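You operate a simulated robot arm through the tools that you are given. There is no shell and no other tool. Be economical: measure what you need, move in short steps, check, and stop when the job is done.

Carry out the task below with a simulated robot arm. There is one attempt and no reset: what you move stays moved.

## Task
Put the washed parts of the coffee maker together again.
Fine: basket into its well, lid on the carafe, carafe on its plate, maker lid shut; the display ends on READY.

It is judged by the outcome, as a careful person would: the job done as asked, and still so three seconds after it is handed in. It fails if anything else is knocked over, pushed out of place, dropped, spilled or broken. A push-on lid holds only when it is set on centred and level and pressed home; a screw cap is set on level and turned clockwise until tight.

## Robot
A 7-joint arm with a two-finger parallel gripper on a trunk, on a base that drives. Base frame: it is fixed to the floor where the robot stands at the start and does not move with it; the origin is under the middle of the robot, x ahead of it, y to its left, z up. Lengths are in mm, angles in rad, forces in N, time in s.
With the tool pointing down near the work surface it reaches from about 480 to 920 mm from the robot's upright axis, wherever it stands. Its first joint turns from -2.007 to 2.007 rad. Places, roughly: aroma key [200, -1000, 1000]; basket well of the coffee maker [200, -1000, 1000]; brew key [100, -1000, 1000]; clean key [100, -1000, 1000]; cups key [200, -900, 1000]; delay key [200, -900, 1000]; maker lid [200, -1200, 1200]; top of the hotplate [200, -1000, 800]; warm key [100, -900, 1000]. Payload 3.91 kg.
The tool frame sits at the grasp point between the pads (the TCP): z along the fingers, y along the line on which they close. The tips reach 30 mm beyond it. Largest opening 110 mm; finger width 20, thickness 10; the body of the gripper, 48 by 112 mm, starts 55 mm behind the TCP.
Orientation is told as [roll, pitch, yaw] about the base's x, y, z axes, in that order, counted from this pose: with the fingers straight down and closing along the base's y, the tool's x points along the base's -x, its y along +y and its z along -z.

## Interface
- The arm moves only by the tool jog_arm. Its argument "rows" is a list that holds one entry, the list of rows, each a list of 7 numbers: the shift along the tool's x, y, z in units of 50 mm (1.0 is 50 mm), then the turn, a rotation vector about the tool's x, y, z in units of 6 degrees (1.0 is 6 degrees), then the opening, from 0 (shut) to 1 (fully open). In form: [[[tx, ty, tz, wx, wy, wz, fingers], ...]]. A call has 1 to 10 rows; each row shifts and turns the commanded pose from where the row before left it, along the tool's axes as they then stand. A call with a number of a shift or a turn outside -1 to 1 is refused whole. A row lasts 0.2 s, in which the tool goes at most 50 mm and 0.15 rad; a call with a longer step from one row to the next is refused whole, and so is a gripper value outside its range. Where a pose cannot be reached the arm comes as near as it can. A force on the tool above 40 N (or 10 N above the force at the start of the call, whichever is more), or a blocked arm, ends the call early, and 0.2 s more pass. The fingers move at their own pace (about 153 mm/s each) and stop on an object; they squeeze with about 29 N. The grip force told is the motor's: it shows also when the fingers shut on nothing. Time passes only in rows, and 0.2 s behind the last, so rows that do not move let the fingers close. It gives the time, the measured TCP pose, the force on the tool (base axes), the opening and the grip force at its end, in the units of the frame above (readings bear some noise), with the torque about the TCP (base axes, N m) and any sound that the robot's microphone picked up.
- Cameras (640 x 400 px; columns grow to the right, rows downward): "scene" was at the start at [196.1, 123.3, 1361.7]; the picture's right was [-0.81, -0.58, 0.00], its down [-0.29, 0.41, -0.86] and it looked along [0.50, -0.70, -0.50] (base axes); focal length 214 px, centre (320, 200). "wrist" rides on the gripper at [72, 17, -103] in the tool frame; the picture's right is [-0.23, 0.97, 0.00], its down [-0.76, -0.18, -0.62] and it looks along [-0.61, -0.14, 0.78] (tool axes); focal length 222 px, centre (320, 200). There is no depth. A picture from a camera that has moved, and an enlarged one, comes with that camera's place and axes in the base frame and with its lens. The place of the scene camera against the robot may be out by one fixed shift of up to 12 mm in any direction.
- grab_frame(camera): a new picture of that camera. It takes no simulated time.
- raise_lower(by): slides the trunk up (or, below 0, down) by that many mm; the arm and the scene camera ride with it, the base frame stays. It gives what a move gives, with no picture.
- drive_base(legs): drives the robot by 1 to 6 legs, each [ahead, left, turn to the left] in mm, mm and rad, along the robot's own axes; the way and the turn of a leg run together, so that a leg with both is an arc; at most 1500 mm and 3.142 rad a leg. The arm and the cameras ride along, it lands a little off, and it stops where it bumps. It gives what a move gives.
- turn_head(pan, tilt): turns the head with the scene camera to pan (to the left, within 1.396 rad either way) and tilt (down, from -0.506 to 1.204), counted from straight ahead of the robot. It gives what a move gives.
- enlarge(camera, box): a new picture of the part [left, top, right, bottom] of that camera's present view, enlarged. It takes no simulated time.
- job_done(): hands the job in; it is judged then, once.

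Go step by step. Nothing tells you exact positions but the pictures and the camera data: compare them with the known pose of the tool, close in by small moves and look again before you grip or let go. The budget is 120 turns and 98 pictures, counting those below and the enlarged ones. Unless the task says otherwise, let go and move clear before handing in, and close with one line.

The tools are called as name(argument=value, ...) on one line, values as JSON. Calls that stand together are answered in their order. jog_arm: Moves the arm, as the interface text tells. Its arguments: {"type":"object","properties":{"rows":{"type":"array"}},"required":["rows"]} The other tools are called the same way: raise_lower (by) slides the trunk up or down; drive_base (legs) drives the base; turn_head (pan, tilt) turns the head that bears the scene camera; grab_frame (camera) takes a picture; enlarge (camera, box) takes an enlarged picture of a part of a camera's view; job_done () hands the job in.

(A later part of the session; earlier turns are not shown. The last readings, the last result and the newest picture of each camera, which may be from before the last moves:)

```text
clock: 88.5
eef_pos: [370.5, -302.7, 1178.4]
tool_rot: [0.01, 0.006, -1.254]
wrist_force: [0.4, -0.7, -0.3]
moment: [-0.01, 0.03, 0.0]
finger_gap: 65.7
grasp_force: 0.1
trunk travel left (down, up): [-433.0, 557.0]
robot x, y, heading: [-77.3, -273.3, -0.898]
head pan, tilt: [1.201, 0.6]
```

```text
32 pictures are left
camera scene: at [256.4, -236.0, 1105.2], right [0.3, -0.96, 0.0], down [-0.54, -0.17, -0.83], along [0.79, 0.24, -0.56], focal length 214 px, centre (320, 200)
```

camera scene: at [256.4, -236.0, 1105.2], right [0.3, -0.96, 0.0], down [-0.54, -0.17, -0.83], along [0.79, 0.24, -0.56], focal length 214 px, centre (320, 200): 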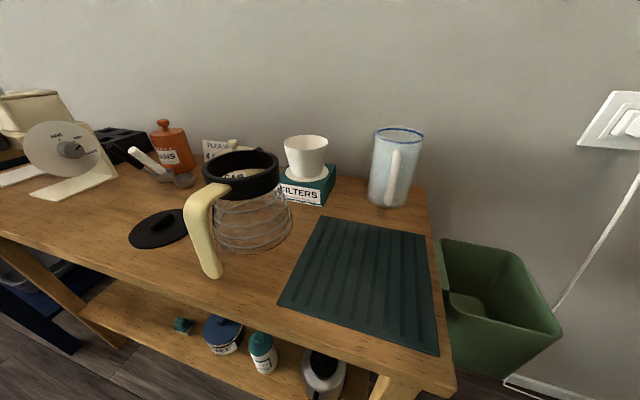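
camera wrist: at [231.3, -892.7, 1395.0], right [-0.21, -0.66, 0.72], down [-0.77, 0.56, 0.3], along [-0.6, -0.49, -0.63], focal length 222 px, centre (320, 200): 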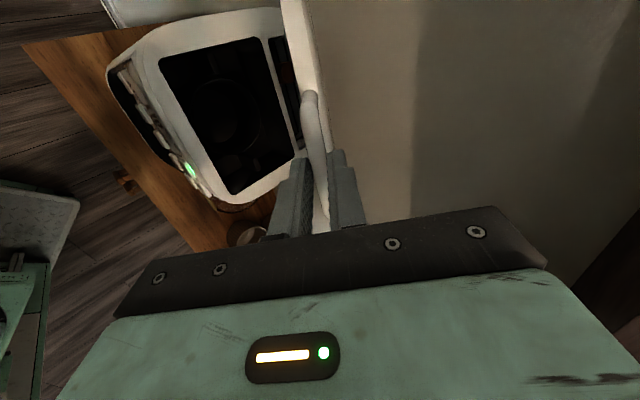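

The trunk is too low for tool-down work at this height; I raise it 200 mm and go over to the carafe lid.

raise_lower(by=200)

jog_arm(rows=[[[0.38, 0.493, 0.64, 0, 0, -1, 0.6], [0.3266, 0.53, 0.64, 0, 0, -1, 0.6], [0.27, 0.561, 0.64, 0, 0, -1, 0.6], [0.2095, 0.586, 0.64, 0, 0, -1, 0.6], [0.6606, 0.462, 0.425, 0, 0, -1, 0.6], [0.609, 0.529, 0.425, 0, 0, -1, 0.6]]])

jog_arm(rows=[[[0.55, 0.589, 0.425, 0, 0, -1, 0.6], [0.4856, 0.6436, 0.425, 0, 0, -1, 0.6], [0.416, 0.6905, 0.425, 0, 0, -1, 0.6], [0.3415, 0.73, 0.425, 0, 0, -1, 0.6], [0.264, 0.762, 0.425, 0, 0, -1, 0.6], [0.1825, 0.785, 0.425, 0, 0, -1, 0.6]]])

grab_frame(camera="wrist")

```text
clock: 90.6
eef_pos: [371.4, -302.4, 1377.2]
tool_rot: [0.01, 0.009, -1.255]
wrist_force: [-0.5, -0.9, 0.3]
moment: [-0.01, -0.03, 0.01]
finger_gap: 66.0
grasp_force: 0.0
trunk travel left (down, up): [-633.0, 357.0]
robot x, y, heading: [-79.9, -270.4, -0.9]
head pan, tilt: [1.201, 0.6]
```

```text
clock: 92.2
eef_pos: [456.8, -158.7, 1223.7]
tool_rot: [0.024, -0.006, -0.702]
wrist_force: [-0.8, -0.8, -0.8]
moment: [0.06, -0.02, -0.02]
finger_gap: 66.4
grasp_force: 0.1
trunk travel left (down, up): [-633.0, 357.0]
robot x, y, heading: [-80.1, -266.6, -0.896]
head pan, tilt: [1.201, 0.6]
stopped in row 6: the arm was blocked; the commanded pose is now the measured one
```

```text
clock: 93.1
eef_pos: [508.9, -143.6, 1169.5]
tool_rot: [0.044, -0.021, -0.573]
wrist_force: [0.3, 0.2, -0.3]
moment: [0.0, 0.01, -0.02]
finger_gap: 66.0
grasp_force: 0.0
out of reach, approached as far as the arm can: row 2, 3, 4
trunk travel left (down, up): [-633.0, 357.0]
robot x, y, heading: [-76.3, -267.9, -0.903]
head pan, tilt: [1.201, 0.6]
stopped in row 4: the arm was blocked; the commanded pose is now the measured one
```

```text
31 pictures are left
camera wrist: at [452.3, -92.9, 1271.9], right [0.72, 0.69, 0.05], down [0.52, -0.58, 0.63], along [0.47, -0.43, -0.77], focal length 222 px, centre (320, 200)
```

wrist: 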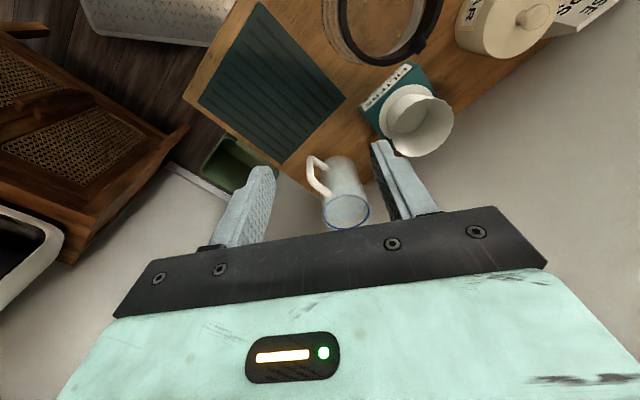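

The arm seems to hit its own head mast when reaching far left. I turn the base to face the table and stand near (-110,0), as at the start.

drive_base(legs=[[0, 0, 0.9], [-30, 270, 0]])

turn_head(pan=0.1, tilt=0.75)

grab_frame(camera="scene")

```text
clock: 97.3
eef_pos: [149.9, 541.6, 1169.4]
tool_rot: [0.045, -0.019, 0.336]
wrist_force: [1.2, -0.2, 0.8]
moment: [-0.02, -0.02, -0.02]
finger_gap: 66.1
grasp_force: 0.1
trunk travel left (down, up): [-633.0, 357.0]
robot x, y, heading: [-112.3, 1.2, 0.005]
head pan, tilt: [1.201, 0.6]
```

```text
clock: 98.6
eef_pos: [150.9, 541.6, 1168.3]
tool_rot: [0.044, -0.019, 0.335]
wrist_force: [0.7, -0.4, 0.0]
moment: [-0.02, -0.02, -0.01]
finger_gap: 65.9
grasp_force: 0.0
trunk travel left (down, up): [-633.0, 357.0]
robot x, y, heading: [-111.7, -1.6, 0.008]
head pan, tilt: [0.099, 0.75]
```

```text
30 pictures are left
camera scene: at [38.4, 287.6, 1311.1], right [1.0, -0.07, 0.0], down [-0.04, -0.51, -0.86], along [0.06, 0.86, -0.51], focal length 214 px, centre (320, 200)
```

scene: 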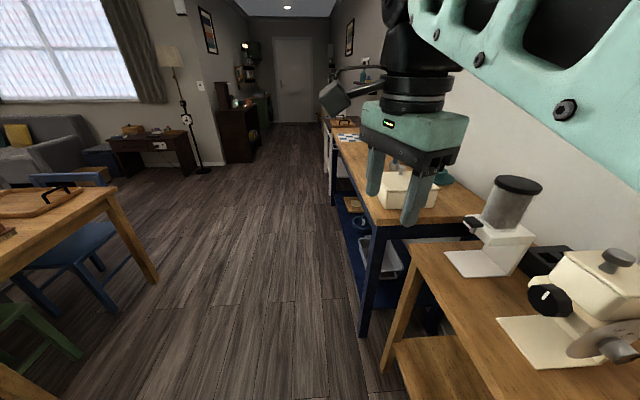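

The arm is pressing the head aside. I swing the arm to the front to free it.

jog_arm(rows=[[[-0.285, -0.927, 0, 0, 0, 0.32, 0.6], [-0.316, -0.917, 0, 0, 0, 0.32, 0.6], [-0.346, -0.906, 0, 0, 0, 0.32, 0.6], [-0.3765, -0.894, 0, 0, 0, 0.32, 0.6], [-0.4064, -0.881, 0, 0, 0, 0.32, 0.6], [-0.4356, -0.867, 0, 0, 0, 0.32, 0.6], [-0.4644, -0.852, 0, 0, 0, 0.32, 0.6], [-0.493, -0.835, 0, 0, 0, 0.32, 0.6], [-0.5203, -0.819, 0, 0, 0, 0.32, 0.6], [-0.5475, -0.801, 0, 0, 0, 0.32, 0.6]]])

turn_head(pan=0.0, tilt=0.85)

grab_frame(camera="scene")

grab_frame(camera="wrist")

```text
clock: 100.8
eef_pos: [435.7, 151.3, 1151.0]
tool_rot: [0.049, -0.005, 0.001]
wrist_force: [-0.5, 1.0, -0.1]
moment: [-0.03, -0.03, 0.02]
finger_gap: 66.0
grasp_force: 0.1
trunk travel left (down, up): [-633.0, 357.0]
robot x, y, heading: [-110.8, -3.4, 0.004]
head pan, tilt: [0.099, 0.75]
```

```text
clock: 101.5
eef_pos: [437.1, 151.3, 1150.3]
tool_rot: [0.049, -0.004, 0.002]
wrist_force: [0.8, -1.1, 0.3]
moment: [0.03, -0.02, 0.01]
finger_gap: 65.8
grasp_force: 0.1
trunk travel left (down, up): [-633.0, 357.0]
robot x, y, heading: [-110.8, 1.4, 0.006]
head pan, tilt: [0.0, 0.85]
```

```text
29 pictures are left
camera scene: at [110.1, 198.2, 1284.3], right [0.01, -1.0, 0.0], down [-0.75, -0.01, -0.66], along [0.66, 0.0, -0.75], focal length 214 px, centre (320, 200)
```

scene: 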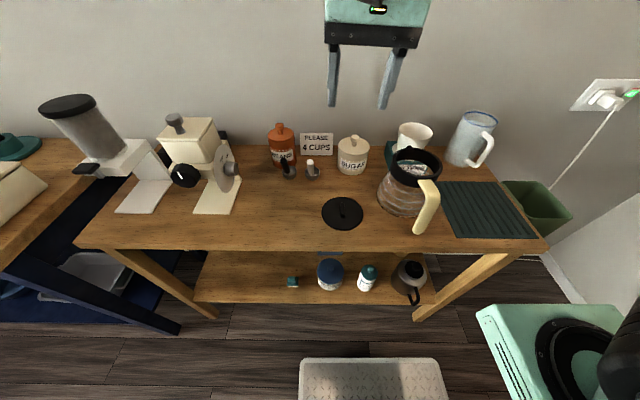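

```text
28 pictures are left
camera wrist: at [363.8, 162.9, 1254.3], right [0.23, 0.97, 0.05], down [0.76, -0.21, 0.62], along [0.61, -0.1, -0.79], focal length 222 px, centre (320, 200)
```

wrist: 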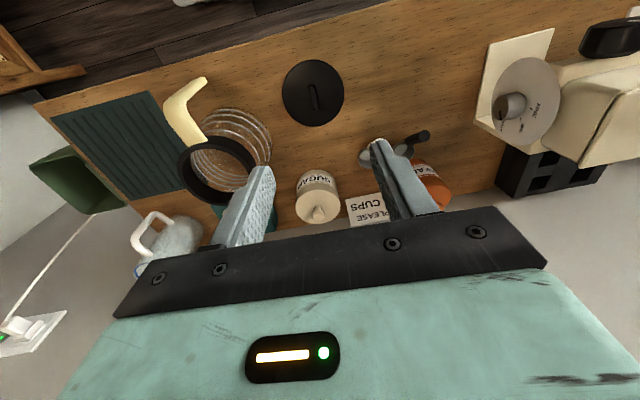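

All is well. I level the tool and descend above the carafe lid for a close look at its knob.

jog_arm(rows=[[[0, 0, 0.85, 0.47, 0, 0, 0.6], [0, 0, 0.85, 0, 0, 0, 0.6], [0, 0, 0.85, 0, 0, 0, 0.6], [0, 0, 0.85, 0, 0, 0, 0.6], [0, 0, 0, 0, 0, 0, 0.6]]])

enlarge(camera="wrist", box=[200, 50, 440, 220])

enlarge(camera="scene", box=[300, 130, 460, 250])

```text
clock: 102.7
eef_pos: [437.9, 153.2, 981.7]
tool_rot: [0.001, -0.004, 0.003]
wrist_force: [-0.9, -0.2, 0.5]
moment: [0.0, 0.02, -0.01]
finger_gap: 65.9
grasp_force: 0.0
trunk travel left (down, up): [-633.0, 357.0]
robot x, y, heading: [-110.1, -1.8, 0.009]
head pan, tilt: [0.0, 0.85]
```

```text
2.35 times, centred on (320, 135) of wrist
camera zoom: at [365.2, 169.7, 1084.1], right [0.23, 0.97, 0.0], down [0.76, -0.18, 0.63], along [0.61, -0.14, -0.78], focal length 523 px, centre (320, 353)
```

zoom: 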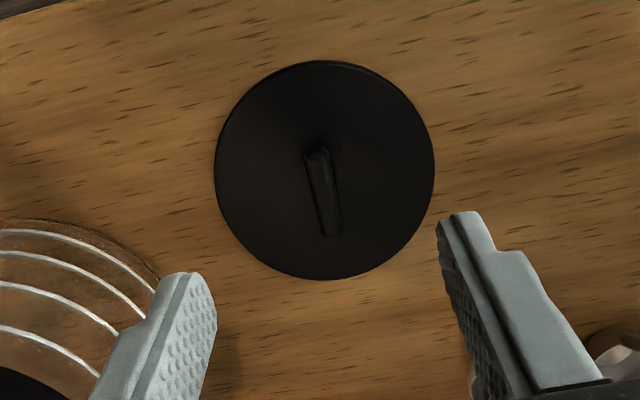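

```text
3.33 times, centred on (380, 190) of scene
camera zoom: at [110.0, 198.2, 1284.3], right [0.01, -1.0, 0.0], down [-0.75, -0.01, -0.66], along [0.66, 0.0, -0.75], focal length 715 px, centre (120, 233)
```

zoom: 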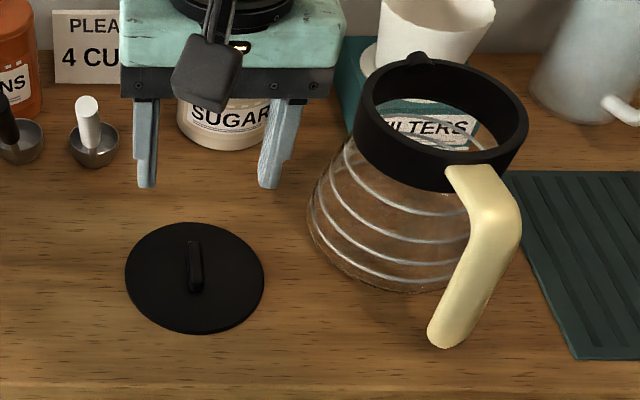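

The lid (Ø≈104 mm) is centred near (452,152), its ridge knob along x. I lower over it.

jog_arm(rows=[[[-0.28, -0.02, 0.5, 0, 0, 0, 0.45], [0, 0, 0.7, 0, 0, 0, 0.45], [0, 0, 0.6, 0, 0, 0, 0.45], [0, 0, 0, 0, 0, 0, 0.45]]])

enlarge(camera="wrist", box=[200, 80, 440, 240])

```text
clock: 103.7
eef_pos: [452.2, 151.8, 890.2]
tool_rot: [0.0, -0.004, 0.001]
wrist_force: [-0.4, 1.0, 0.3]
moment: [0.01, -0.03, 0.01]
finger_gap: 49.4
grasp_force: 0.1
trunk travel left (down, up): [-633.0, 357.0]
robot x, y, heading: [-112.0, 2.6, 0.015]
head pan, tilt: [0.0, 0.85]
```

```text
2.50 times, centred on (320, 160) of wrist
camera zoom: at [379.3, 169.5, 994.2], right [0.23, 0.97, 0.0], down [0.76, -0.18, 0.63], along [0.61, -0.14, -0.78], focal length 555 px, centre (320, 300)
```

zoom: 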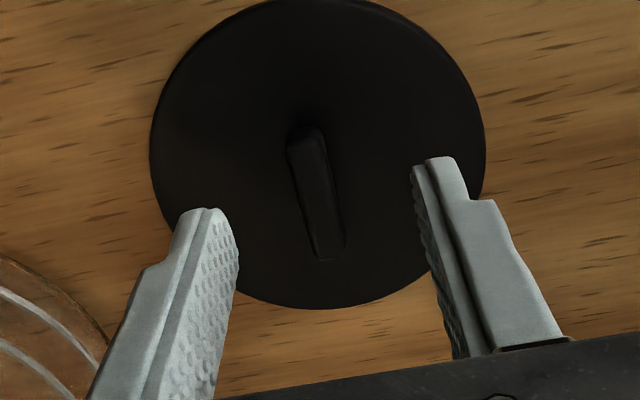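

Well centred. Go down 15 mm, then close on the knob.

jog_arm(rows=[[[0, 0.03, 0.15, 0, 0, 0, 0.45], [0, 0, 0.15, 0, 0, 0, 0.45], [0, 0, 0, 0, 0, 0, 0.45], [0, 0, 0, 0, 0, 0, 0.2], [0, 0, 0, 0, 0, 0, 0], [0, 0, 0, 0, 0, 0, 0], [0, 0, 0, 0, 0, 0, 0]]])

enlarge(camera="wrist", box=[200, 80, 440, 240])

```text
clock: 105.3
eef_pos: [452.5, 153.8, 876.6]
tool_rot: [0.001, -0.003, 0.001]
wrist_force: [0.1, 0.8, -0.1]
moment: [0.02, -0.07, 0.0]
finger_gap: 0.3
grasp_force: 29.1
trunk travel left (down, up): [-633.0, 357.0]
robot x, y, heading: [-108.9, 2.1, 0.008]
head pan, tilt: [0.0, 0.85]
```

```text
2.50 times, centred on (320, 160) of wrist
camera zoom: at [379.0, 170.4, 979.5], right [0.23, 0.97, 0.0], down [0.76, -0.18, 0.63], along [0.61, -0.14, -0.78], focal length 555 px, centre (320, 300)
```

zoom: 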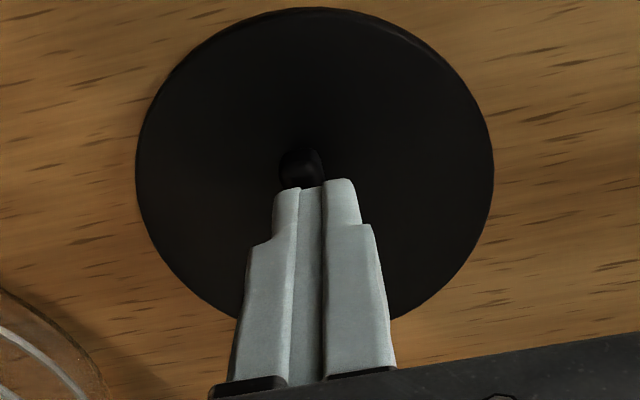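

Closed above the knob: it is lower than assumed. Open, go 14 mm lower, and close again.

jog_arm(rows=[[[0, 0, 0, 0, 0, 0, 0.4], [0, 0, 0, 0, 0, 0, 0.4], [0, 0, 0.14, 0, 0, 0, 0.4], [0, 0, 0.14, 0, 0, 0, 0.4], [0, 0, 0, 0, 0, 0, 0.4]]])

jog_arm(rows=[[[0, 0, 0, 0, 0, 0, 0.2], [0, 0, 0, 0, 0, 0, 0], [0, 0, 0, 0, 0, 0, 0], [0, 0, 0, 0, 0, 0, 0]]])

```text
clock: 106.5
eef_pos: [453.8, 154.0, 863.1]
tool_rot: [0.0, -0.004, 0.002]
wrist_force: [0.9, -0.2, 0.1]
moment: [0.0, 0.05, -0.01]
finger_gap: 43.8
grasp_force: 0.1
trunk travel left (down, up): [-633.0, 357.0]
robot x, y, heading: [-111.3, -1.2, 0.006]
head pan, tilt: [0.0, 0.85]
```

```text
clock: 107.5
eef_pos: [453.2, 152.4, 862.4]
tool_rot: [-0.002, -0.003, 0.002]
wrist_force: [-0.5, 0.5, 1.1]
moment: [0.04, -0.02, -0.02]
finger_gap: 10.8
grasp_force: 28.8
trunk travel left (down, up): [-633.0, 357.0]
robot x, y, heading: [-107.7, -2.4, 0.009]
head pan, tilt: [0.0, 0.85]
```

Knob gripped, but maybe only by its top; I regrip 6 mm deeper for stability.

jog_arm(rows=[[[0, 0, 0, 0, 0, 0, 0.3], [0, 0, 0.06, 0, 0, 0, 0.3], [0, 0, 0.06, 0, 0, 0, 0.3], [0, 0, 0, 0, 0, 0, 0.3]]])

```text
clock: 108.5
eef_pos: [452.1, 153.4, 856.5]
tool_rot: [0.0, -0.004, 0.002]
wrist_force: [-0.4, -0.2, 6.0]
moment: [-0.02, 0.05, -0.01]
finger_gap: 33.1
grasp_force: 0.0
trunk travel left (down, up): [-633.0, 357.0]
robot x, y, heading: [-108.9, -2.9, 0.008]
head pan, tilt: [0.0, 0.85]
```

Tips touch the lid's top (z≈826). Back 1 mm, close, lift.

jog_arm(rows=[[[0, 0, -0.03, 0, 0, 0, 0.3], [0, 0, 0, 0, 0, 0, 0.1], [0, 0, 0, 0, 0, 0, 0], [0, 0, 0, 0, 0, 0, 0], [0, 0, 0, 0, 0, 0, 0], [0, 0, -0.3, 0, 0, 0, 0], [0, 0, -0.6, 0, 0, 0, 0], [0, 0, -0.8, 0, 0, 0, 0], [0, 0, 0, 0, 0, 0, 0]]])

enlarge(camera="scene", box=[300, 100, 460, 240])

```text
clock: 110.5
eef_pos: [451.0, 154.5, 943.2]
tool_rot: [0.0, -0.003, 0.001]
wrist_force: [0.4, 0.3, -0.5]
moment: [-0.01, -0.01, -0.02]
finger_gap: 10.6
grasp_force: 28.6
trunk travel left (down, up): [-633.0, 357.0]
robot x, y, heading: [-111.9, 0.7, 0.009]
head pan, tilt: [0.0, 0.85]
```

```text
2.86 times, centred on (380, 170) of scene
camera zoom: at [110.2, 198.3, 1284.3], right [0.01, -1.0, 0.0], down [-0.75, -0.01, -0.66], along [0.66, 0.0, -0.75], focal length 613 px, centre (149, 286)
```

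zoom: 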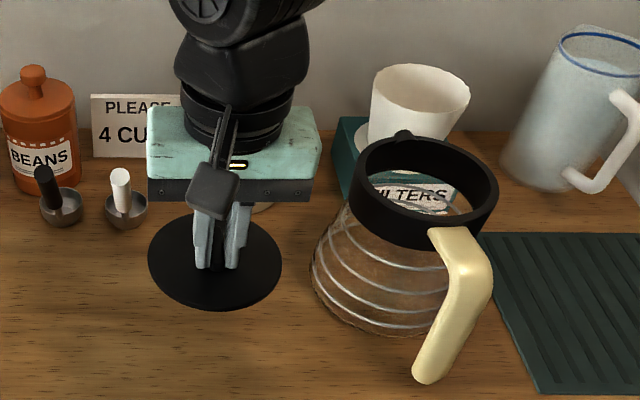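

The lid is lifted level. I rise and look at the carafe ring beside it with the wrist camera.

jog_arm(rows=[[[0.22, -0.3, -0.7, 0, 0, 0, 0], [0, 0, -0.8, 0, 0, 0, 0], [0, 0, -0.8, 0, 0, 0, 0], [0, 0, -0.7, 0, 0, 0, 0], [0, 0, 0, 0, 0, 0, 0]]])

enlarge(camera="wrist", box=[120, 60, 400, 250])

```text
clock: 111.7
eef_pos: [440.1, 138.8, 1093.3]
tool_rot: [0.001, -0.003, 0.0]
wrist_force: [-0.2, -0.1, 0.1]
moment: [0.03, -0.01, 0.0]
finger_gap: 10.8
grasp_force: 28.4
trunk travel left (down, up): [-633.0, 357.0]
robot x, y, heading: [-109.8, 0.1, 0.006]
head pan, tilt: [0.0, 0.85]
```

```text
2.11 times, centred on (260, 155) of wrist
camera zoom: at [367.7, 155.8, 1195.6], right [0.23, 0.97, 0.0], down [0.76, -0.18, 0.63], along [0.61, -0.14, -0.78], focal length 468 px, centre (446, 295)
```

zoom: 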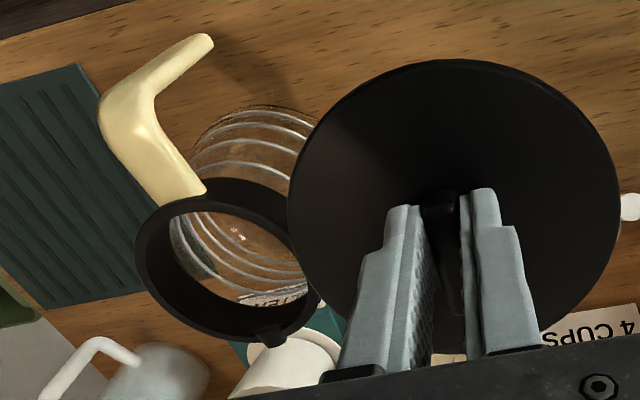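

Ring estimate (510,-27,941). For a better fix I look from the other side too.

jog_arm(rows=[[[0, -0.9, 0, 0, 0, 0, 0], [0, -0.9, 0, 0, 0, 0, 0], [0, -0.9, 0, 0, 0, 0, 0], [0, -0.9, 0, 0, 0, 0, 0], [0, -0.9, 0, 0, 0, 0, 0], [0, -0.9, 0, 0, 0, 0, 0], [0, -0.9, 0, 0, 0, 0, 0], [0, 0, 0, 0, 0, 0, 0]]])

enlarge(camera="wrist", box=[260, 60, 540, 250])

```text
clock: 113.5
eef_pos: [441.3, -177.0, 1092.4]
tool_rot: [0.001, -0.004, 0.002]
wrist_force: [0.4, 0.3, -0.6]
moment: [0.0, 0.02, 0.03]
finger_gap: 10.4
grasp_force: 29.1
trunk travel left (down, up): [-633.0, 357.0]
robot x, y, heading: [-112.4, 1.9, 0.005]
head pan, tilt: [0.0, 0.85]
```

```text
2.11 times, centred on (400, 155) of wrist
camera zoom: at [368.1, -160.4, 1195.6], right [0.23, 0.97, 0.0], down [0.76, -0.18, 0.63], along [0.61, -0.14, -0.78], focal length 468 px, centre (152, 295)
```

zoom: 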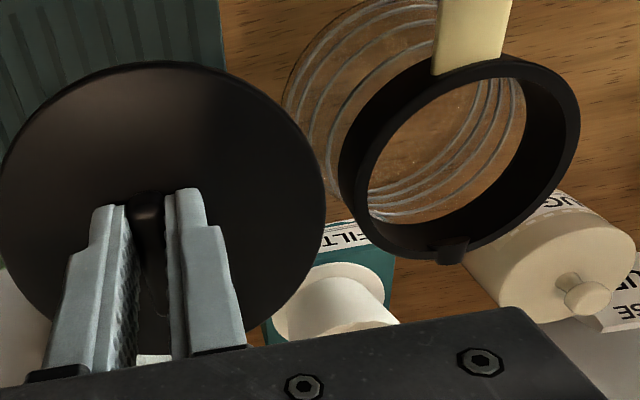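

Combined fix: ring centre ≈(506,-20), rim z ≈952. I bring the lid to hover just above the ring and check.

jog_arm(rows=[[[-0.33, 0.78, 0.3, 0, 0, 0, 0], [-0.33, 0.78, 0.4, 0, 0, 0, 0], [-0.33, 0.78, 0.45, 0, 0, 0, 0], [-0.33, 0.78, 0.45, 0, 0, 0, 0], [0, 0, 0, 0, 0, 0, 0]]])

enlarge(camera="wrist", box=[180, 40, 460, 230])

enlarge(camera="scene", box=[350, 110, 470, 210])

```text
clock: 114.7
eef_pos: [507.1, -21.5, 1012.3]
tool_rot: [0.0, -0.004, 0.001]
wrist_force: [0.6, 0.1, 0.2]
moment: [0.02, 0.03, 0.0]
finger_gap: 10.7
grasp_force: 29.2
trunk travel left (down, up): [-633.0, 357.0]
robot x, y, heading: [-113.2, 2.5, 0.006]
head pan, tilt: [0.0, 0.85]
```

```text
2.11 times, centred on (320, 135) of wrist
camera zoom: at [434.3, -4.0, 1115.7], right [0.23, 0.97, 0.0], down [0.76, -0.18, 0.63], along [0.61, -0.14, -0.78], focal length 468 px, centre (320, 337)
```

zoom: 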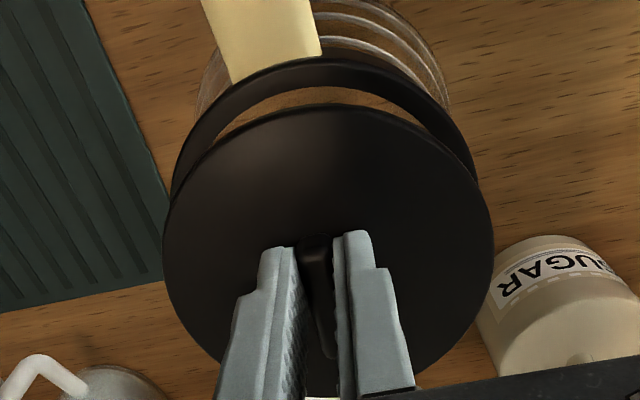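

```text
4.00 times, centred on (410, 160) of scene
camera zoom: at [110.0, 198.1, 1284.3], right [0.01, -1.0, 0.0], down [-0.75, -0.01, -0.66], along [0.66, 0.0, -0.75], focal length 858 px, centre (-40, 360)
```

zoom: 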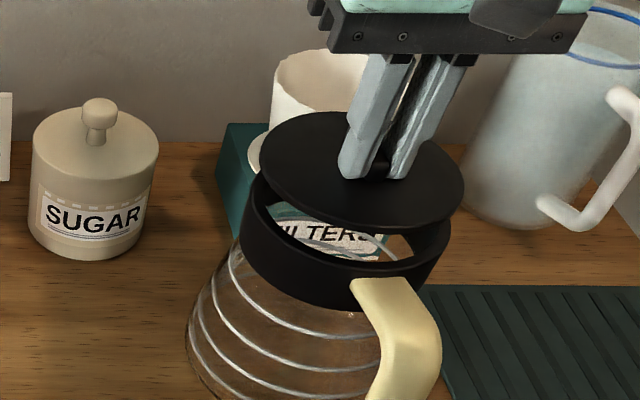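

Lid and ring line up within ~2 mm (shift x by -1.5). I lower to just above the rim and check once more.

jog_arm(rows=[[[0.03, 0.02, 0.2, 0, 0, 0, 0], [0, 0, 0.12, 0, 0, 0, 0], [0, 0, 0, 0, 0, 0, 0]]])

enlarge(camera="scene", box=[365, 120, 465, 200])

enlarge(camera="wrist", box=[200, 60, 440, 220])

```text
clock: 115.5
eef_pos: [506.4, -19.9, 997.2]
tool_rot: [-0.001, -0.003, 0.002]
wrist_force: [-1.1, -0.2, -0.4]
moment: [-0.03, -0.04, 0.0]
finger_gap: 10.7
grasp_force: 28.6
trunk travel left (down, up): [-633.0, 357.0]
robot x, y, heading: [-108.6, -1.6, 0.01]
head pan, tilt: [0.0, 0.85]
```

```text
5.00 times, centred on (415, 160) of scene
camera zoom: at [110.1, 198.2, 1284.3], right [0.01, -1.0, 0.0], down [-0.75, -0.01, -0.66], along [0.66, 0.0, -0.75], focal length 1072 px, centre (-155, 400)
```

zoom: 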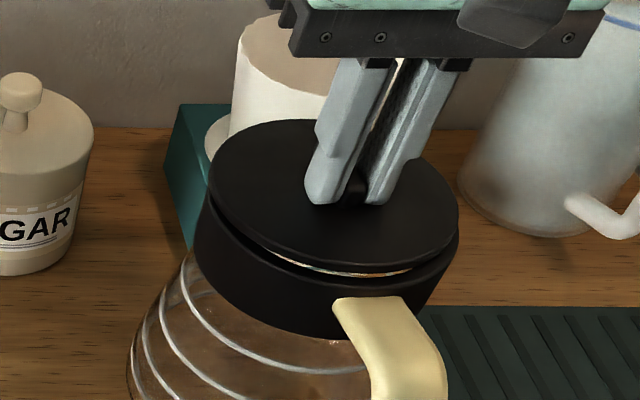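

```text
2.50 times, centred on (320, 140) of wrist
camera zoom: at [432.8, -2.9, 1099.7], right [0.23, 0.97, 0.0], down [0.76, -0.18, 0.63], along [0.61, -0.14, -0.78], focal length 555 px, centre (320, 350)
```

zoom: 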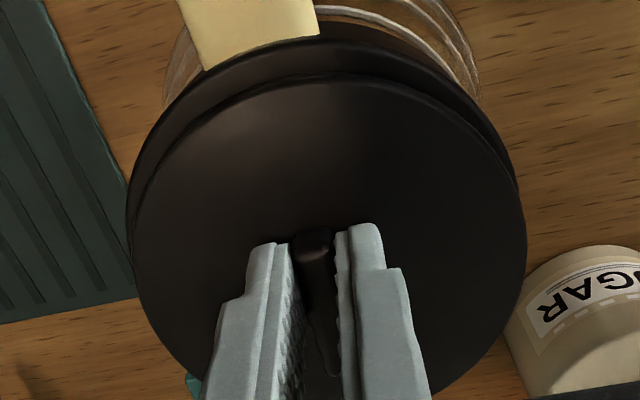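

Alignment looks good. I lower slowly until contact.

jog_arm(rows=[[[0, -0.02, 0.06, 0, 0, 0, 0], [0, 0, 0.06, 0, 0, 0, 0], [0, 0, 0.06, 0, 0, 0, 0], [0, 0, 0.06, 0, 0, 0, 0], [0, 0, 0, 0, 0, 0, 0]]])

enlarge(camera="scene", box=[365, 120, 465, 200])

```text
clock: 116.4
eef_pos: [505.3, -20.3, 993.5]
tool_rot: [0.001, -0.011, 0.0]
wrist_force: [-7.4, -2.9, 24.4]
moment: [-0.09, 0.49, 0.02]
finger_gap: 10.8
grasp_force: 29.2
trunk travel left (down, up): [-633.0, 357.0]
robot x, y, heading: [-109.4, 1.9, 0.005]
head pan, tilt: [0.0, 0.85]
stopped in row 4: the force on the tool passed its limit at 45 N (the readings are from after the stop); the commanded pose is now the measured one
```

```text
5.00 times, centred on (415, 160) of scene
camera zoom: at [108.9, 198.1, 1284.7], right [0.01, -1.0, 0.0], down [-0.75, -0.01, -0.66], along [0.66, 0.0, -0.75], focal length 1072 px, centre (-155, 400)
```

zoom: 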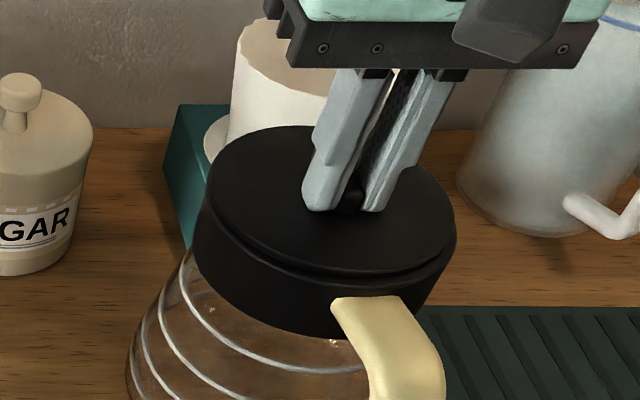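

Contact at lid-top z≈962 with the reaction at the lid's front (-x) side. I ease up, shift 2 mm in +x, and press again.

jog_arm(rows=[[[-0.04, 0, -0.06, 0, 0, 0, 0], [0, 0, 0, 0, 0, 0, 0], [0, 0, 0.05, 0, 0, 0, 0], [0, 0, 0.04, 0, 0, 0, 0], [0, 0, 0.04, 0, 0, 0, 0], [0, 0, 0, 0, 0, 0, 0]]])

enlarge(camera="wrist", box=[200, 60, 440, 220])

```text
clock: 117.5
eef_pos: [509.8, -20.0, 992.3]
tool_rot: [0.003, -0.016, 0.002]
wrist_force: [-6.9, -1.0, 22.7]
moment: [-0.11, 0.71, 0.03]
finger_gap: 10.9
grasp_force: 29.1
trunk travel left (down, up): [-633.0, 357.0]
robot x, y, heading: [-111.4, -2.0, 0.012]
head pan, tilt: [0.0, 0.85]
stopped in row 5: the force on the tool passed its limit at 43 N (the readings are from after the stop); the commanded pose is now the measured one
```

```text
2.50 times, centred on (320, 140) of wrist
camera zoom: at [434.7, -3.6, 1094.6], right [0.23, 0.97, 0.01], down [0.75, -0.18, 0.63], along [0.62, -0.14, -0.77], focal length 555 px, centre (320, 350)
```

zoom: 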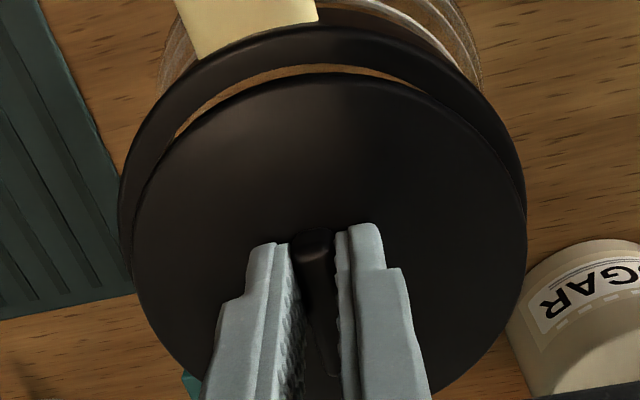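

A slit now shows at the near side, so the lid is too far +x; the lateral force (-7 N in x) agrees. I lift a little, go to x≈502 and press again.

jog_arm(rows=[[[0, 0, -0.08, 0, -0.15, 0, 0], [0.15, 0, 0, 0, 0, 0, 0], [0, 0, 0, 0, 0, 0, 0], [0, 0, 0.06, 0, 0, 0, 0], [0, 0, 0.03, 0, 0, 0, 0], [0, 0, 0, 0, 0, 0, 0]]])

enlarge(camera="wrist", box=[200, 60, 440, 220])

```text
clock: 118.7
eef_pos: [500.5, -21.1, 993.7]
tool_rot: [0.003, -0.031, 0.002]
wrist_force: [-11.0, -2.1, 24.9]
moment: [-0.07, 0.68, 0.03]
finger_gap: 10.8
grasp_force: 28.8
trunk travel left (down, up): [-633.0, 357.0]
robot x, y, heading: [-112.7, 3.0, 0.005]
head pan, tilt: [0.0, 0.85]
heard: snap
stopped in row 6: the force on the tool passed its limit at 43 N (the readings are from after the stop); the commanded pose is now the measured one
```

```text
2.50 times, centred on (320, 140) of wrist
camera zoom: at [424.8, -3.6, 1094.8], right [0.23, 0.97, 0.01], down [0.74, -0.18, 0.65], along [0.63, -0.14, -0.76], focal length 555 px, centre (320, 350)
```

zoom: 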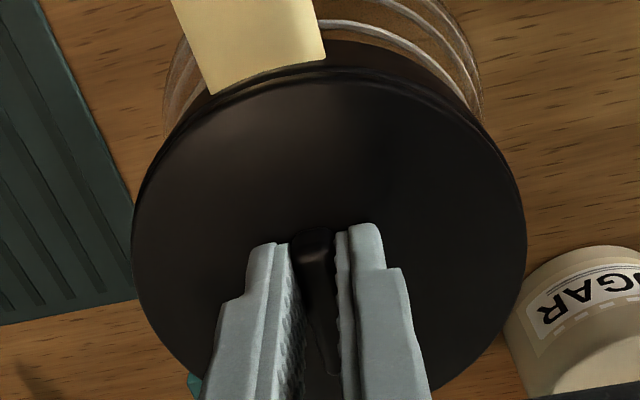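

A snap was heard: the lid clicked home. I release and rise to inspect.

jog_arm(rows=[[[0, 0, 0, 0, 0, 0, 0.1], [0, 0, 0, 0, 0, 0, 0.25], [0, 0, 0, 0, 0, 0, 0.25], [0, 0, -0.4, 0, 0, 0, 0.25], [0, 0, -0.8, 0, 0.3, 0, 0.25], [0, 0, -0.8, 0, 0, 0, 0.25], [0, 0, 0, 0, 0, 0, 0.25]]])

enlarge(camera="scene", box=[350, 110, 470, 230])

enlarge(camera="wrist", box=[180, 40, 460, 230])

```text
clock: 120.3
eef_pos: [501.0, -19.8, 1092.7]
tool_rot: [0.002, 0.002, 0.002]
wrist_force: [0.1, 0.5, 0.2]
moment: [0.0, 0.03, 0.02]
finger_gap: 27.3
grasp_force: 0.2
trunk travel left (down, up): [-633.0, 357.0]
robot x, y, heading: [-109.8, 0.6, 0.005]
head pan, tilt: [0.0, 0.85]
```

```text
3.33 times, centred on (410, 170) of scene
camera zoom: at [110.0, 198.1, 1284.3], right [0.01, -1.0, 0.0], down [-0.75, -0.01, -0.66], along [0.66, 0.0, -0.75], focal length 715 px, centre (20, 300)
```

zoom: 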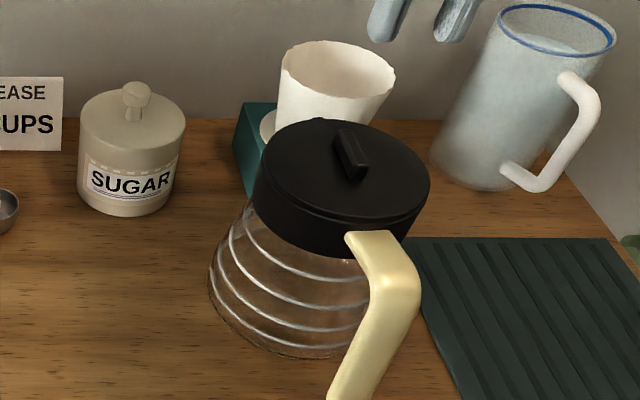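

```text
2.11 times, centred on (320, 135) of wrist
camera zoom: at [427.8, -3.2, 1196.1], right [0.23, 0.97, 0.0], down [0.76, -0.18, 0.62], along [0.61, -0.14, -0.78], focal length 468 px, centre (320, 337)
```

zoom: 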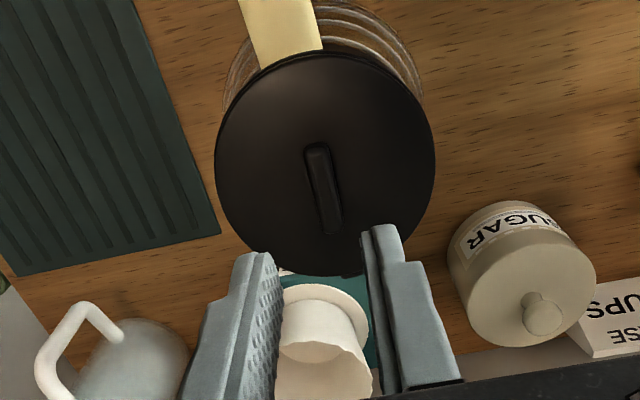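

The lid sits centred and flush. For the carafe I will grip the handle at its bend with the tool tilted 45°, so I shift aside, back the base off 110 mm and lower the trunk in steps.

jog_arm(rows=[[[0, 0.85, 0, 0, 0, 0, 0.6], [0, 0.85, 0, 0, 0, 0, 0.6], [0, 0.85, 0, 0, 0, 0, 0.6], [0, 0.85, 0, 0, 0, 0, 0.6]]])

drive_base(legs=[[-110, 0, 0]])

raise_lower(by=-150)

jog_arm(rows=[[[0, 0, -0.4, 0, 1, 0, 0.6], [0, 0, -0.4, 0, 1, 0, 0.6], [0, 0, -0.4, 0, 1, 0, 0.6], [0, 0, -0.4, 0, 1, 0, 0.6], [0, 0, 0, 0, 1, 0, 0.6], [0, 0, 0, 0, 1, 0, 0.6], [0, 0, 0, 0, 1, 0, 0.6]]])

```text
clock: 121.3
eef_pos: [501.2, 147.4, 1091.6]
tool_rot: [0.001, 0.002, 0.001]
wrist_force: [0.3, -0.6, -0.7]
moment: [0.04, 0.02, 0.0]
finger_gap: 65.8
grasp_force: 0.1
trunk travel left (down, up): [-633.0, 357.0]
robot x, y, heading: [-113.5, 0.3, 0.007]
head pan, tilt: [0.0, 0.85]
```

```text
clock: 122.5
eef_pos: [389.2, 148.2, 1091.4]
tool_rot: [0.003, 0.001, 0.001]
wrist_force: [0.3, 0.4, 0.3]
moment: [-0.01, -0.01, -0.01]
finger_gap: 66.0
grasp_force: 0.0
trunk travel left (down, up): [-633.0, 357.0]
robot x, y, heading: [-223.2, 0.8, 0.007]
head pan, tilt: [0.0, 0.85]
```

```text
clock: 124.2
eef_pos: [388.5, 147.7, 943.0]
tool_rot: [0.002, 0.001, 0.002]
wrist_force: [-0.1, -0.5, -0.3]
moment: [-0.01, 0.02, 0.01]
finger_gap: 65.9
grasp_force: 0.0
trunk travel left (down, up): [-483.0, 507.0]
robot x, y, heading: [-224.0, -3.1, 0.01]
head pan, tilt: [0.0, 0.85]
```

```text
clock: 125.8
eef_pos: [399.9, 151.1, 1014.8]
tool_rot: [-0.013, 0.719, 0.0]
wrist_force: [-0.7, 0.8, 0.5]
moment: [-0.06, -0.07, 0.01]
finger_gap: 65.9
grasp_force: 0.0
out of reach, approached as far as the arm can: row 7
trunk travel left (down, up): [-483.0, 507.0]
robot x, y, heading: [-225.9, 0.0, 0.01]
head pan, tilt: [0.0, 0.85]
```

I tilted the wrong way; I rotate back through vertical to the other 42°.

jog_arm(rows=[[[0, 0, 0, 0, -1, 0, 0.6], [0, 0, 0, 0, -1, 0, 0.6], [0, 0, 0, 0, -1, 0, 0.6], [0, 0, 0, 0, -1, 0, 0.6], [0, 0, 0, 0, -1, 0, 0.6], [0, 0, 0, 0, -1, 0, 0.6], [0, 0, 0, 0, -1, 0, 0.6], [0, 0, 0, 0, -1, 0, 0.6], [0, 0, 0, 0, -1, 0, 0.6], [0, 0, 0, 0, -1, 0, 0.6]]])

jog_arm(rows=[[[0, 0, 0, 0, -1, 0, 0.6], [0, 0, 0, 0, -1, 0, 0.6], [0, 0, 0, 0, -1, 0, 0.6], [0, 0, 0, 0, -1, 0, 0.6]]])

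```text
clock: 128.0
eef_pos: [400.8, 150.2, 1014.6]
tool_rot: [0.002, -0.313, 0.001]
wrist_force: [0.2, 0.1, 0.1]
moment: [-0.03, 0.03, -0.01]
finger_gap: 66.2
grasp_force: 0.1
trunk travel left (down, up): [-483.0, 507.0]
robot x, y, heading: [-222.0, 0.1, 0.006]
head pan, tilt: [0.0, 0.85]
```

```text
clock: 129.0
eef_pos: [399.8, 150.1, 1015.2]
tool_rot: [0.003, -0.732, 0.001]
wrist_force: [-0.2, 0.3, 0.4]
moment: [-0.01, -0.04, 0.0]
finger_gap: 66.0
grasp_force: 0.1
trunk travel left (down, up): [-483.0, 507.0]
robot x, y, heading: [-222.6, -0.9, 0.005]
head pan, tilt: [0.0, 0.85]
```

Reachable. Now I move in front of the carafe handle to look along it.

jog_arm(rows=[[[0.8, 0, 0.15, 0, 0, 0, 0.6], [0.8, 0, 0.15, 0, 0, 0, 0.6], [0, -0.835, 0, 0, 0, 0, 0.6], [0, -0.835, 0, 0, 0, 0, 0.6], [0, -0.835, 0, 0, 0, 0, 0.6], [0, -0.835, 0, 0, 0, 0, 0.6], [0, 0, 0, 0, 0, 0, 0.6]]])

grab_frame(camera="wrist")

grab_frame(camera="scene")

```text
clock: 130.6
eef_pos: [349.8, -17.2, 951.7]
tool_rot: [0.004, -0.73, 0.0]
wrist_force: [-0.5, -0.5, -0.3]
moment: [0.02, 0.02, -0.01]
finger_gap: 66.3
grasp_force: 0.0
trunk travel left (down, up): [-483.0, 507.0]
robot x, y, heading: [-225.1, -2.1, 0.013]
head pan, tilt: [0.0, 0.85]
```

```text
11 pictures are left
camera wrist: at [227.2, 0.6, 979.7], right [0.17, 0.97, 0.15], down [0.15, -0.18, 0.97], along [0.97, -0.14, -0.18], focal length 222 px, centre (320, 200)
```

wrist: 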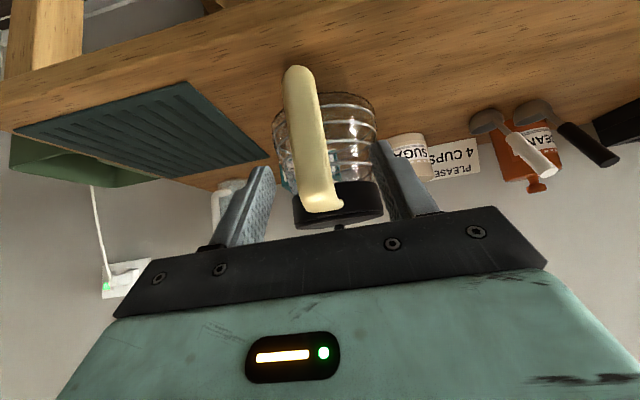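

```text
10 pictures are left
camera scene: at [-1.9, 197.4, 1134.3], right [0.01, -1.0, 0.0], down [-0.75, -0.01, -0.66], along [0.66, 0.01, -0.75], focal length 214 px, centre (320, 200)
```

scene: 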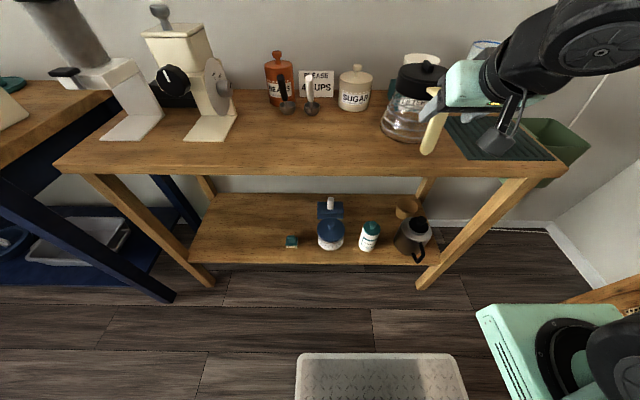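

The handle is centred near y=-26, its bend at about (412,-26,945). I yaw 3.4° to match and advance so the pads straddle the bend.

jog_arm(rows=[[[0, -0.255, 0, -0.38, 0, -0.42, 0.6], [-0.255, 0, 0.355, 0, 0, 0, 0.6], [-0.255, 0, 0.355, 0, 0, 0, 0.6], [-0.255, 0, 0.355, 0, 0, 0, 0.6], [0, 0, 0, 0, 0, 0, 0.6]]])

enlarge(camera="wrist", box=[180, 60, 460, 240])

```text
clock: 131.8
eef_pos: [415.9, -25.3, 937.2]
tool_rot: [0.005, -0.731, 0.059]
wrist_force: [-0.6, 0.0, 0.1]
moment: [-0.03, 0.0, 0.03]
finger_gap: 65.8
grasp_force: 0.1
trunk travel left (down, up): [-483.0, 507.0]
robot x, y, heading: [-218.1, -3.4, 0.001]
head pan, tilt: [0.0, 0.85]
```

```text
2.22 times, centred on (320, 150) of wrist
camera zoom: at [291.2, -16.1, 964.6], right [0.11, 0.98, 0.15], down [0.16, -0.17, 0.97], along [0.98, -0.08, -0.18], focal length 494 px, centre (320, 311)
```

zoom: 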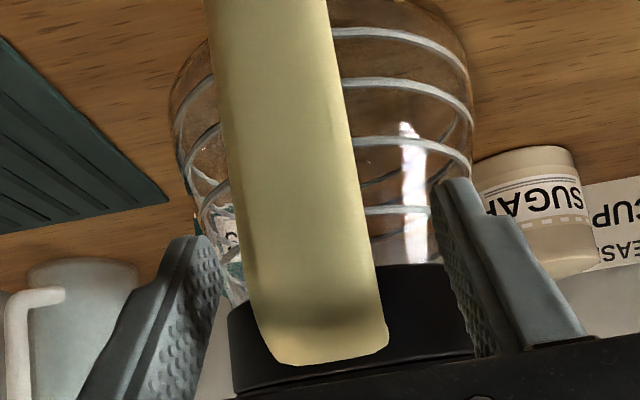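

The handle lies between the pads. Small centring, then close and check.

jog_arm(rows=[[[0, -0.07, 0, 0, 0, 0, 0.5], [0, 0, 0, 0, 0, 0, 0.35], [0, 0, 0, 0, 0, 0, 0.2], [0, 0, 0, 0, 0, 0, 0], [0, 0, 0, 0, 0, 0, 0], [0, 0, 0, 0, 0, 0, 0]]])

jog_arm(rows=[[[0.134, 0, -0.149, 0, 0, 0, 0], [-0.134, 0, -0.149, 0, 0, 0, 0], [-0.134, 0, -0.149, 0, 0, 0, 0], [0, 0, 0, 0, 0, 0, 0]]])

grab_frame(camera="scene")

```text
clock: 133.2
eef_pos: [415.6, -29.4, 935.2]
tool_rot: [0.004, -0.733, 0.058]
wrist_force: [0.2, 1.8, -0.6]
moment: [0.0, -0.13, 0.17]
finger_gap: 30.0
grasp_force: 28.7
trunk travel left (down, up): [-483.0, 507.0]
robot x, y, heading: [-221.2, 0.8, 0.007]
head pan, tilt: [0.0, 0.85]
```

```text
clock: 134.2
eef_pos: [406.0, -29.4, 956.7]
tool_rot: [0.004, -0.731, 0.06]
wrist_force: [1.1, 1.1, -3.4]
moment: [0.0, 0.29, 0.02]
finger_gap: 29.8
grasp_force: 29.2
trunk travel left (down, up): [-483.0, 507.0]
robot x, y, heading: [-225.3, -5.3, 0.01]
head pan, tilt: [0.0, 0.85]
```

```text
8 pictures are left
camera scene: at [-1.8, 197.4, 1134.3], right [0.01, -1.0, 0.0], down [-0.75, -0.01, -0.66], along [0.66, 0.01, -0.75], focal length 214 px, centre (320, 200)
```

scene: 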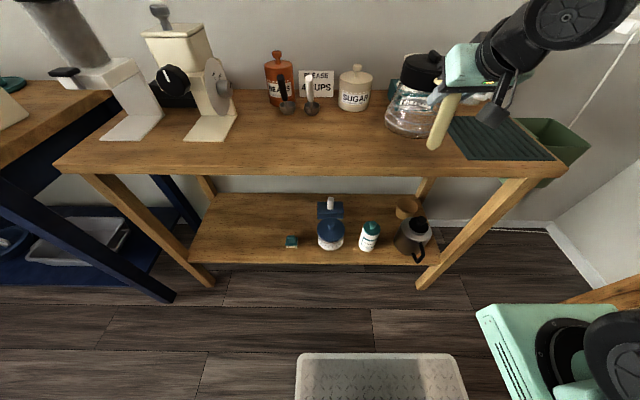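

The carafe hangs from the handle (≈0.35 kg), level. I lift it well above the table things, turn the base toward the maker and stop short of it.

jog_arm(rows=[[[-0.4, 0, -0.45, 0, 0, 0, 0], [-0.6, 0, -0.67, 0, 0, 0, 0], [-0.6, 0, -0.67, 0, 0, 0, 0], [-0.6, 0, -0.67, 0, 0, 0, 0], [-0.3, 0, -0.33, 0, 0, 0, 0], [0, 0, 0, 0, 0, 0, 0]]])

```text
clock: 135.6
eef_pos: [405.5, -29.2, 1143.3]
tool_rot: [0.003, -0.731, 0.06]
wrist_force: [0.0, 0.3, -3.1]
moment: [-0.01, 0.32, -0.03]
finger_gap: 30.0
grasp_force: 28.6
trunk travel left (down, up): [-483.0, 507.0]
robot x, y, heading: [-219.6, -2.5, 0.008]
head pan, tilt: [0.0, 0.85]
```

drive_base(legs=[[0, 0, -0.65], [0, 0, -0.65], [115, 115, 0]])

turn_head(pan=0.1, tilt=0.35)

grab_frame(camera="scene")

```text
clock: 140.6
eef_pos: [58.3, -693.7, 1144.1]
tool_rot: [0.004, -0.733, -1.246]
wrist_force: [-1.0, -0.3, -3.1]
moment: [0.31, 0.12, 0.04]
finger_gap: 29.7
grasp_force: 28.7
trunk travel left (down, up): [-483.0, 507.0]
robot x, y, heading: [-78.9, -84.8, -1.298]
head pan, tilt: [0.0, 0.85]
```

```text
clock: 141.5
eef_pos: [58.6, -694.1, 1143.5]
tool_rot: [0.004, -0.733, -1.243]
wrist_force: [0.0, 0.2, -3.3]
moment: [0.32, 0.11, 0.0]
finger_gap: 30.1
grasp_force: 28.7
trunk travel left (down, up): [-483.0, 507.0]
robot x, y, heading: [-77.1, -84.7, -1.299]
head pan, tilt: [0.099, 0.351]
```

```text
7 pictures are left
camera scene: at [192.1, -257.2, 1177.9], right [-0.93, -0.37, 0.0], down [-0.13, 0.32, -0.94], along [0.34, -0.87, -0.34], focal length 214 px, centre (320, 200)
```

scene: 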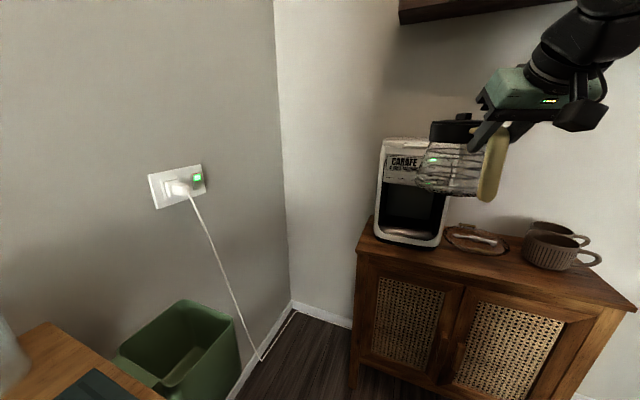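

The carafe is level in the grip. I lower the trunk 200 mm and bring the carafe in front of the maker's cavity, handle facing out.

raise_lower(by=-200)

jog_arm(rows=[[[-0.358, 0.33, 0.322, 0.524, 0, 0.58, 0], [-0.337, 0.368, 0.304, 0.524, 0, 0.58, 0], [-0.314, 0.404, 0.282, 0.524, 0, 0.58, 0], [-0.288, 0.438, 0.26, 0.524, 0, 0.58, 0], [0, 0, 0, 0, 0, 0, 0]]])

grab_frame(camera="scene")

```text
clock: 143.7
eef_pos: [58.7, -694.8, 944.8]
tool_rot: [0.002, -0.731, -1.244]
wrist_force: [-0.3, 0.5, -3.2]
moment: [0.26, 0.1, 0.03]
finger_gap: 30.2
grasp_force: 29.5
trunk travel left (down, up): [-283.0, 707.0]
robot x, y, heading: [-79.7, -83.0, -1.3]
head pan, tilt: [0.099, 0.351]
```

```text
clock: 144.9
eef_pos: [152.1, -764.7, 945.2]
tool_rot: [0.003, -0.732, -1.573]
wrist_force: [0.1, 0.5, -4.4]
moment: [0.33, -0.01, -0.03]
finger_gap: 29.8
grasp_force: 28.5
trunk travel left (down, up): [-283.0, 707.0]
robot x, y, heading: [-79.4, -81.0, -1.291]
head pan, tilt: [0.099, 0.351]
```

```text
6 pictures are left
camera scene: at [192.1, -257.1, 977.9], right [-0.93, -0.37, 0.0], down [-0.13, 0.32, -0.94], along [0.34, -0.87, -0.34], focal length 214 px, centre (320, 200)
```

scene: 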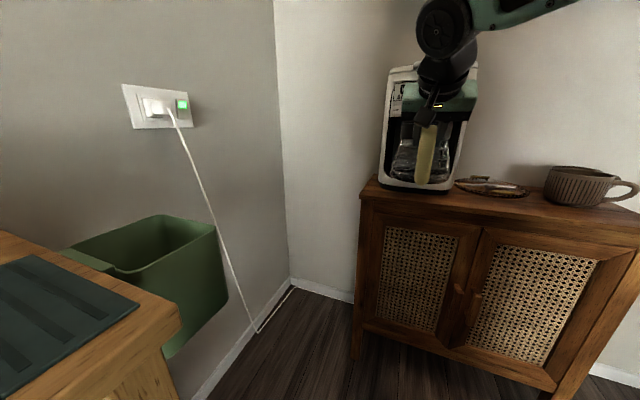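

Zoom to compare the carafe's bottom with the plate and the cavity's edges.

enlarge(camera="scene", box=[370, 60, 490, 200])

```text
2.86 times, centred on (430, 130) of scene
camera zoom: at [192.1, -257.1, 977.9], right [-0.93, -0.37, 0.0], down [-0.13, 0.32, -0.94], along [0.34, -0.87, -0.34], focal length 613 px, centre (6, 400)
```

zoom: 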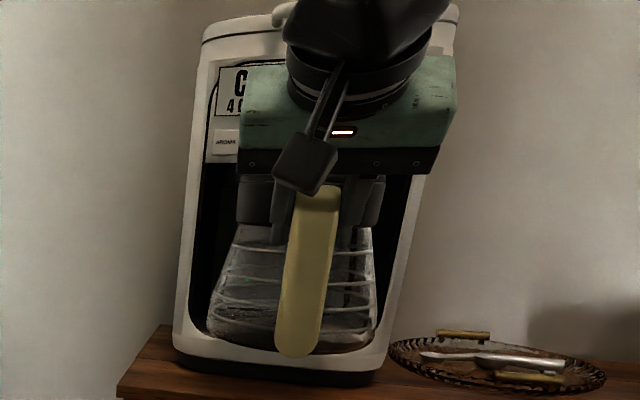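

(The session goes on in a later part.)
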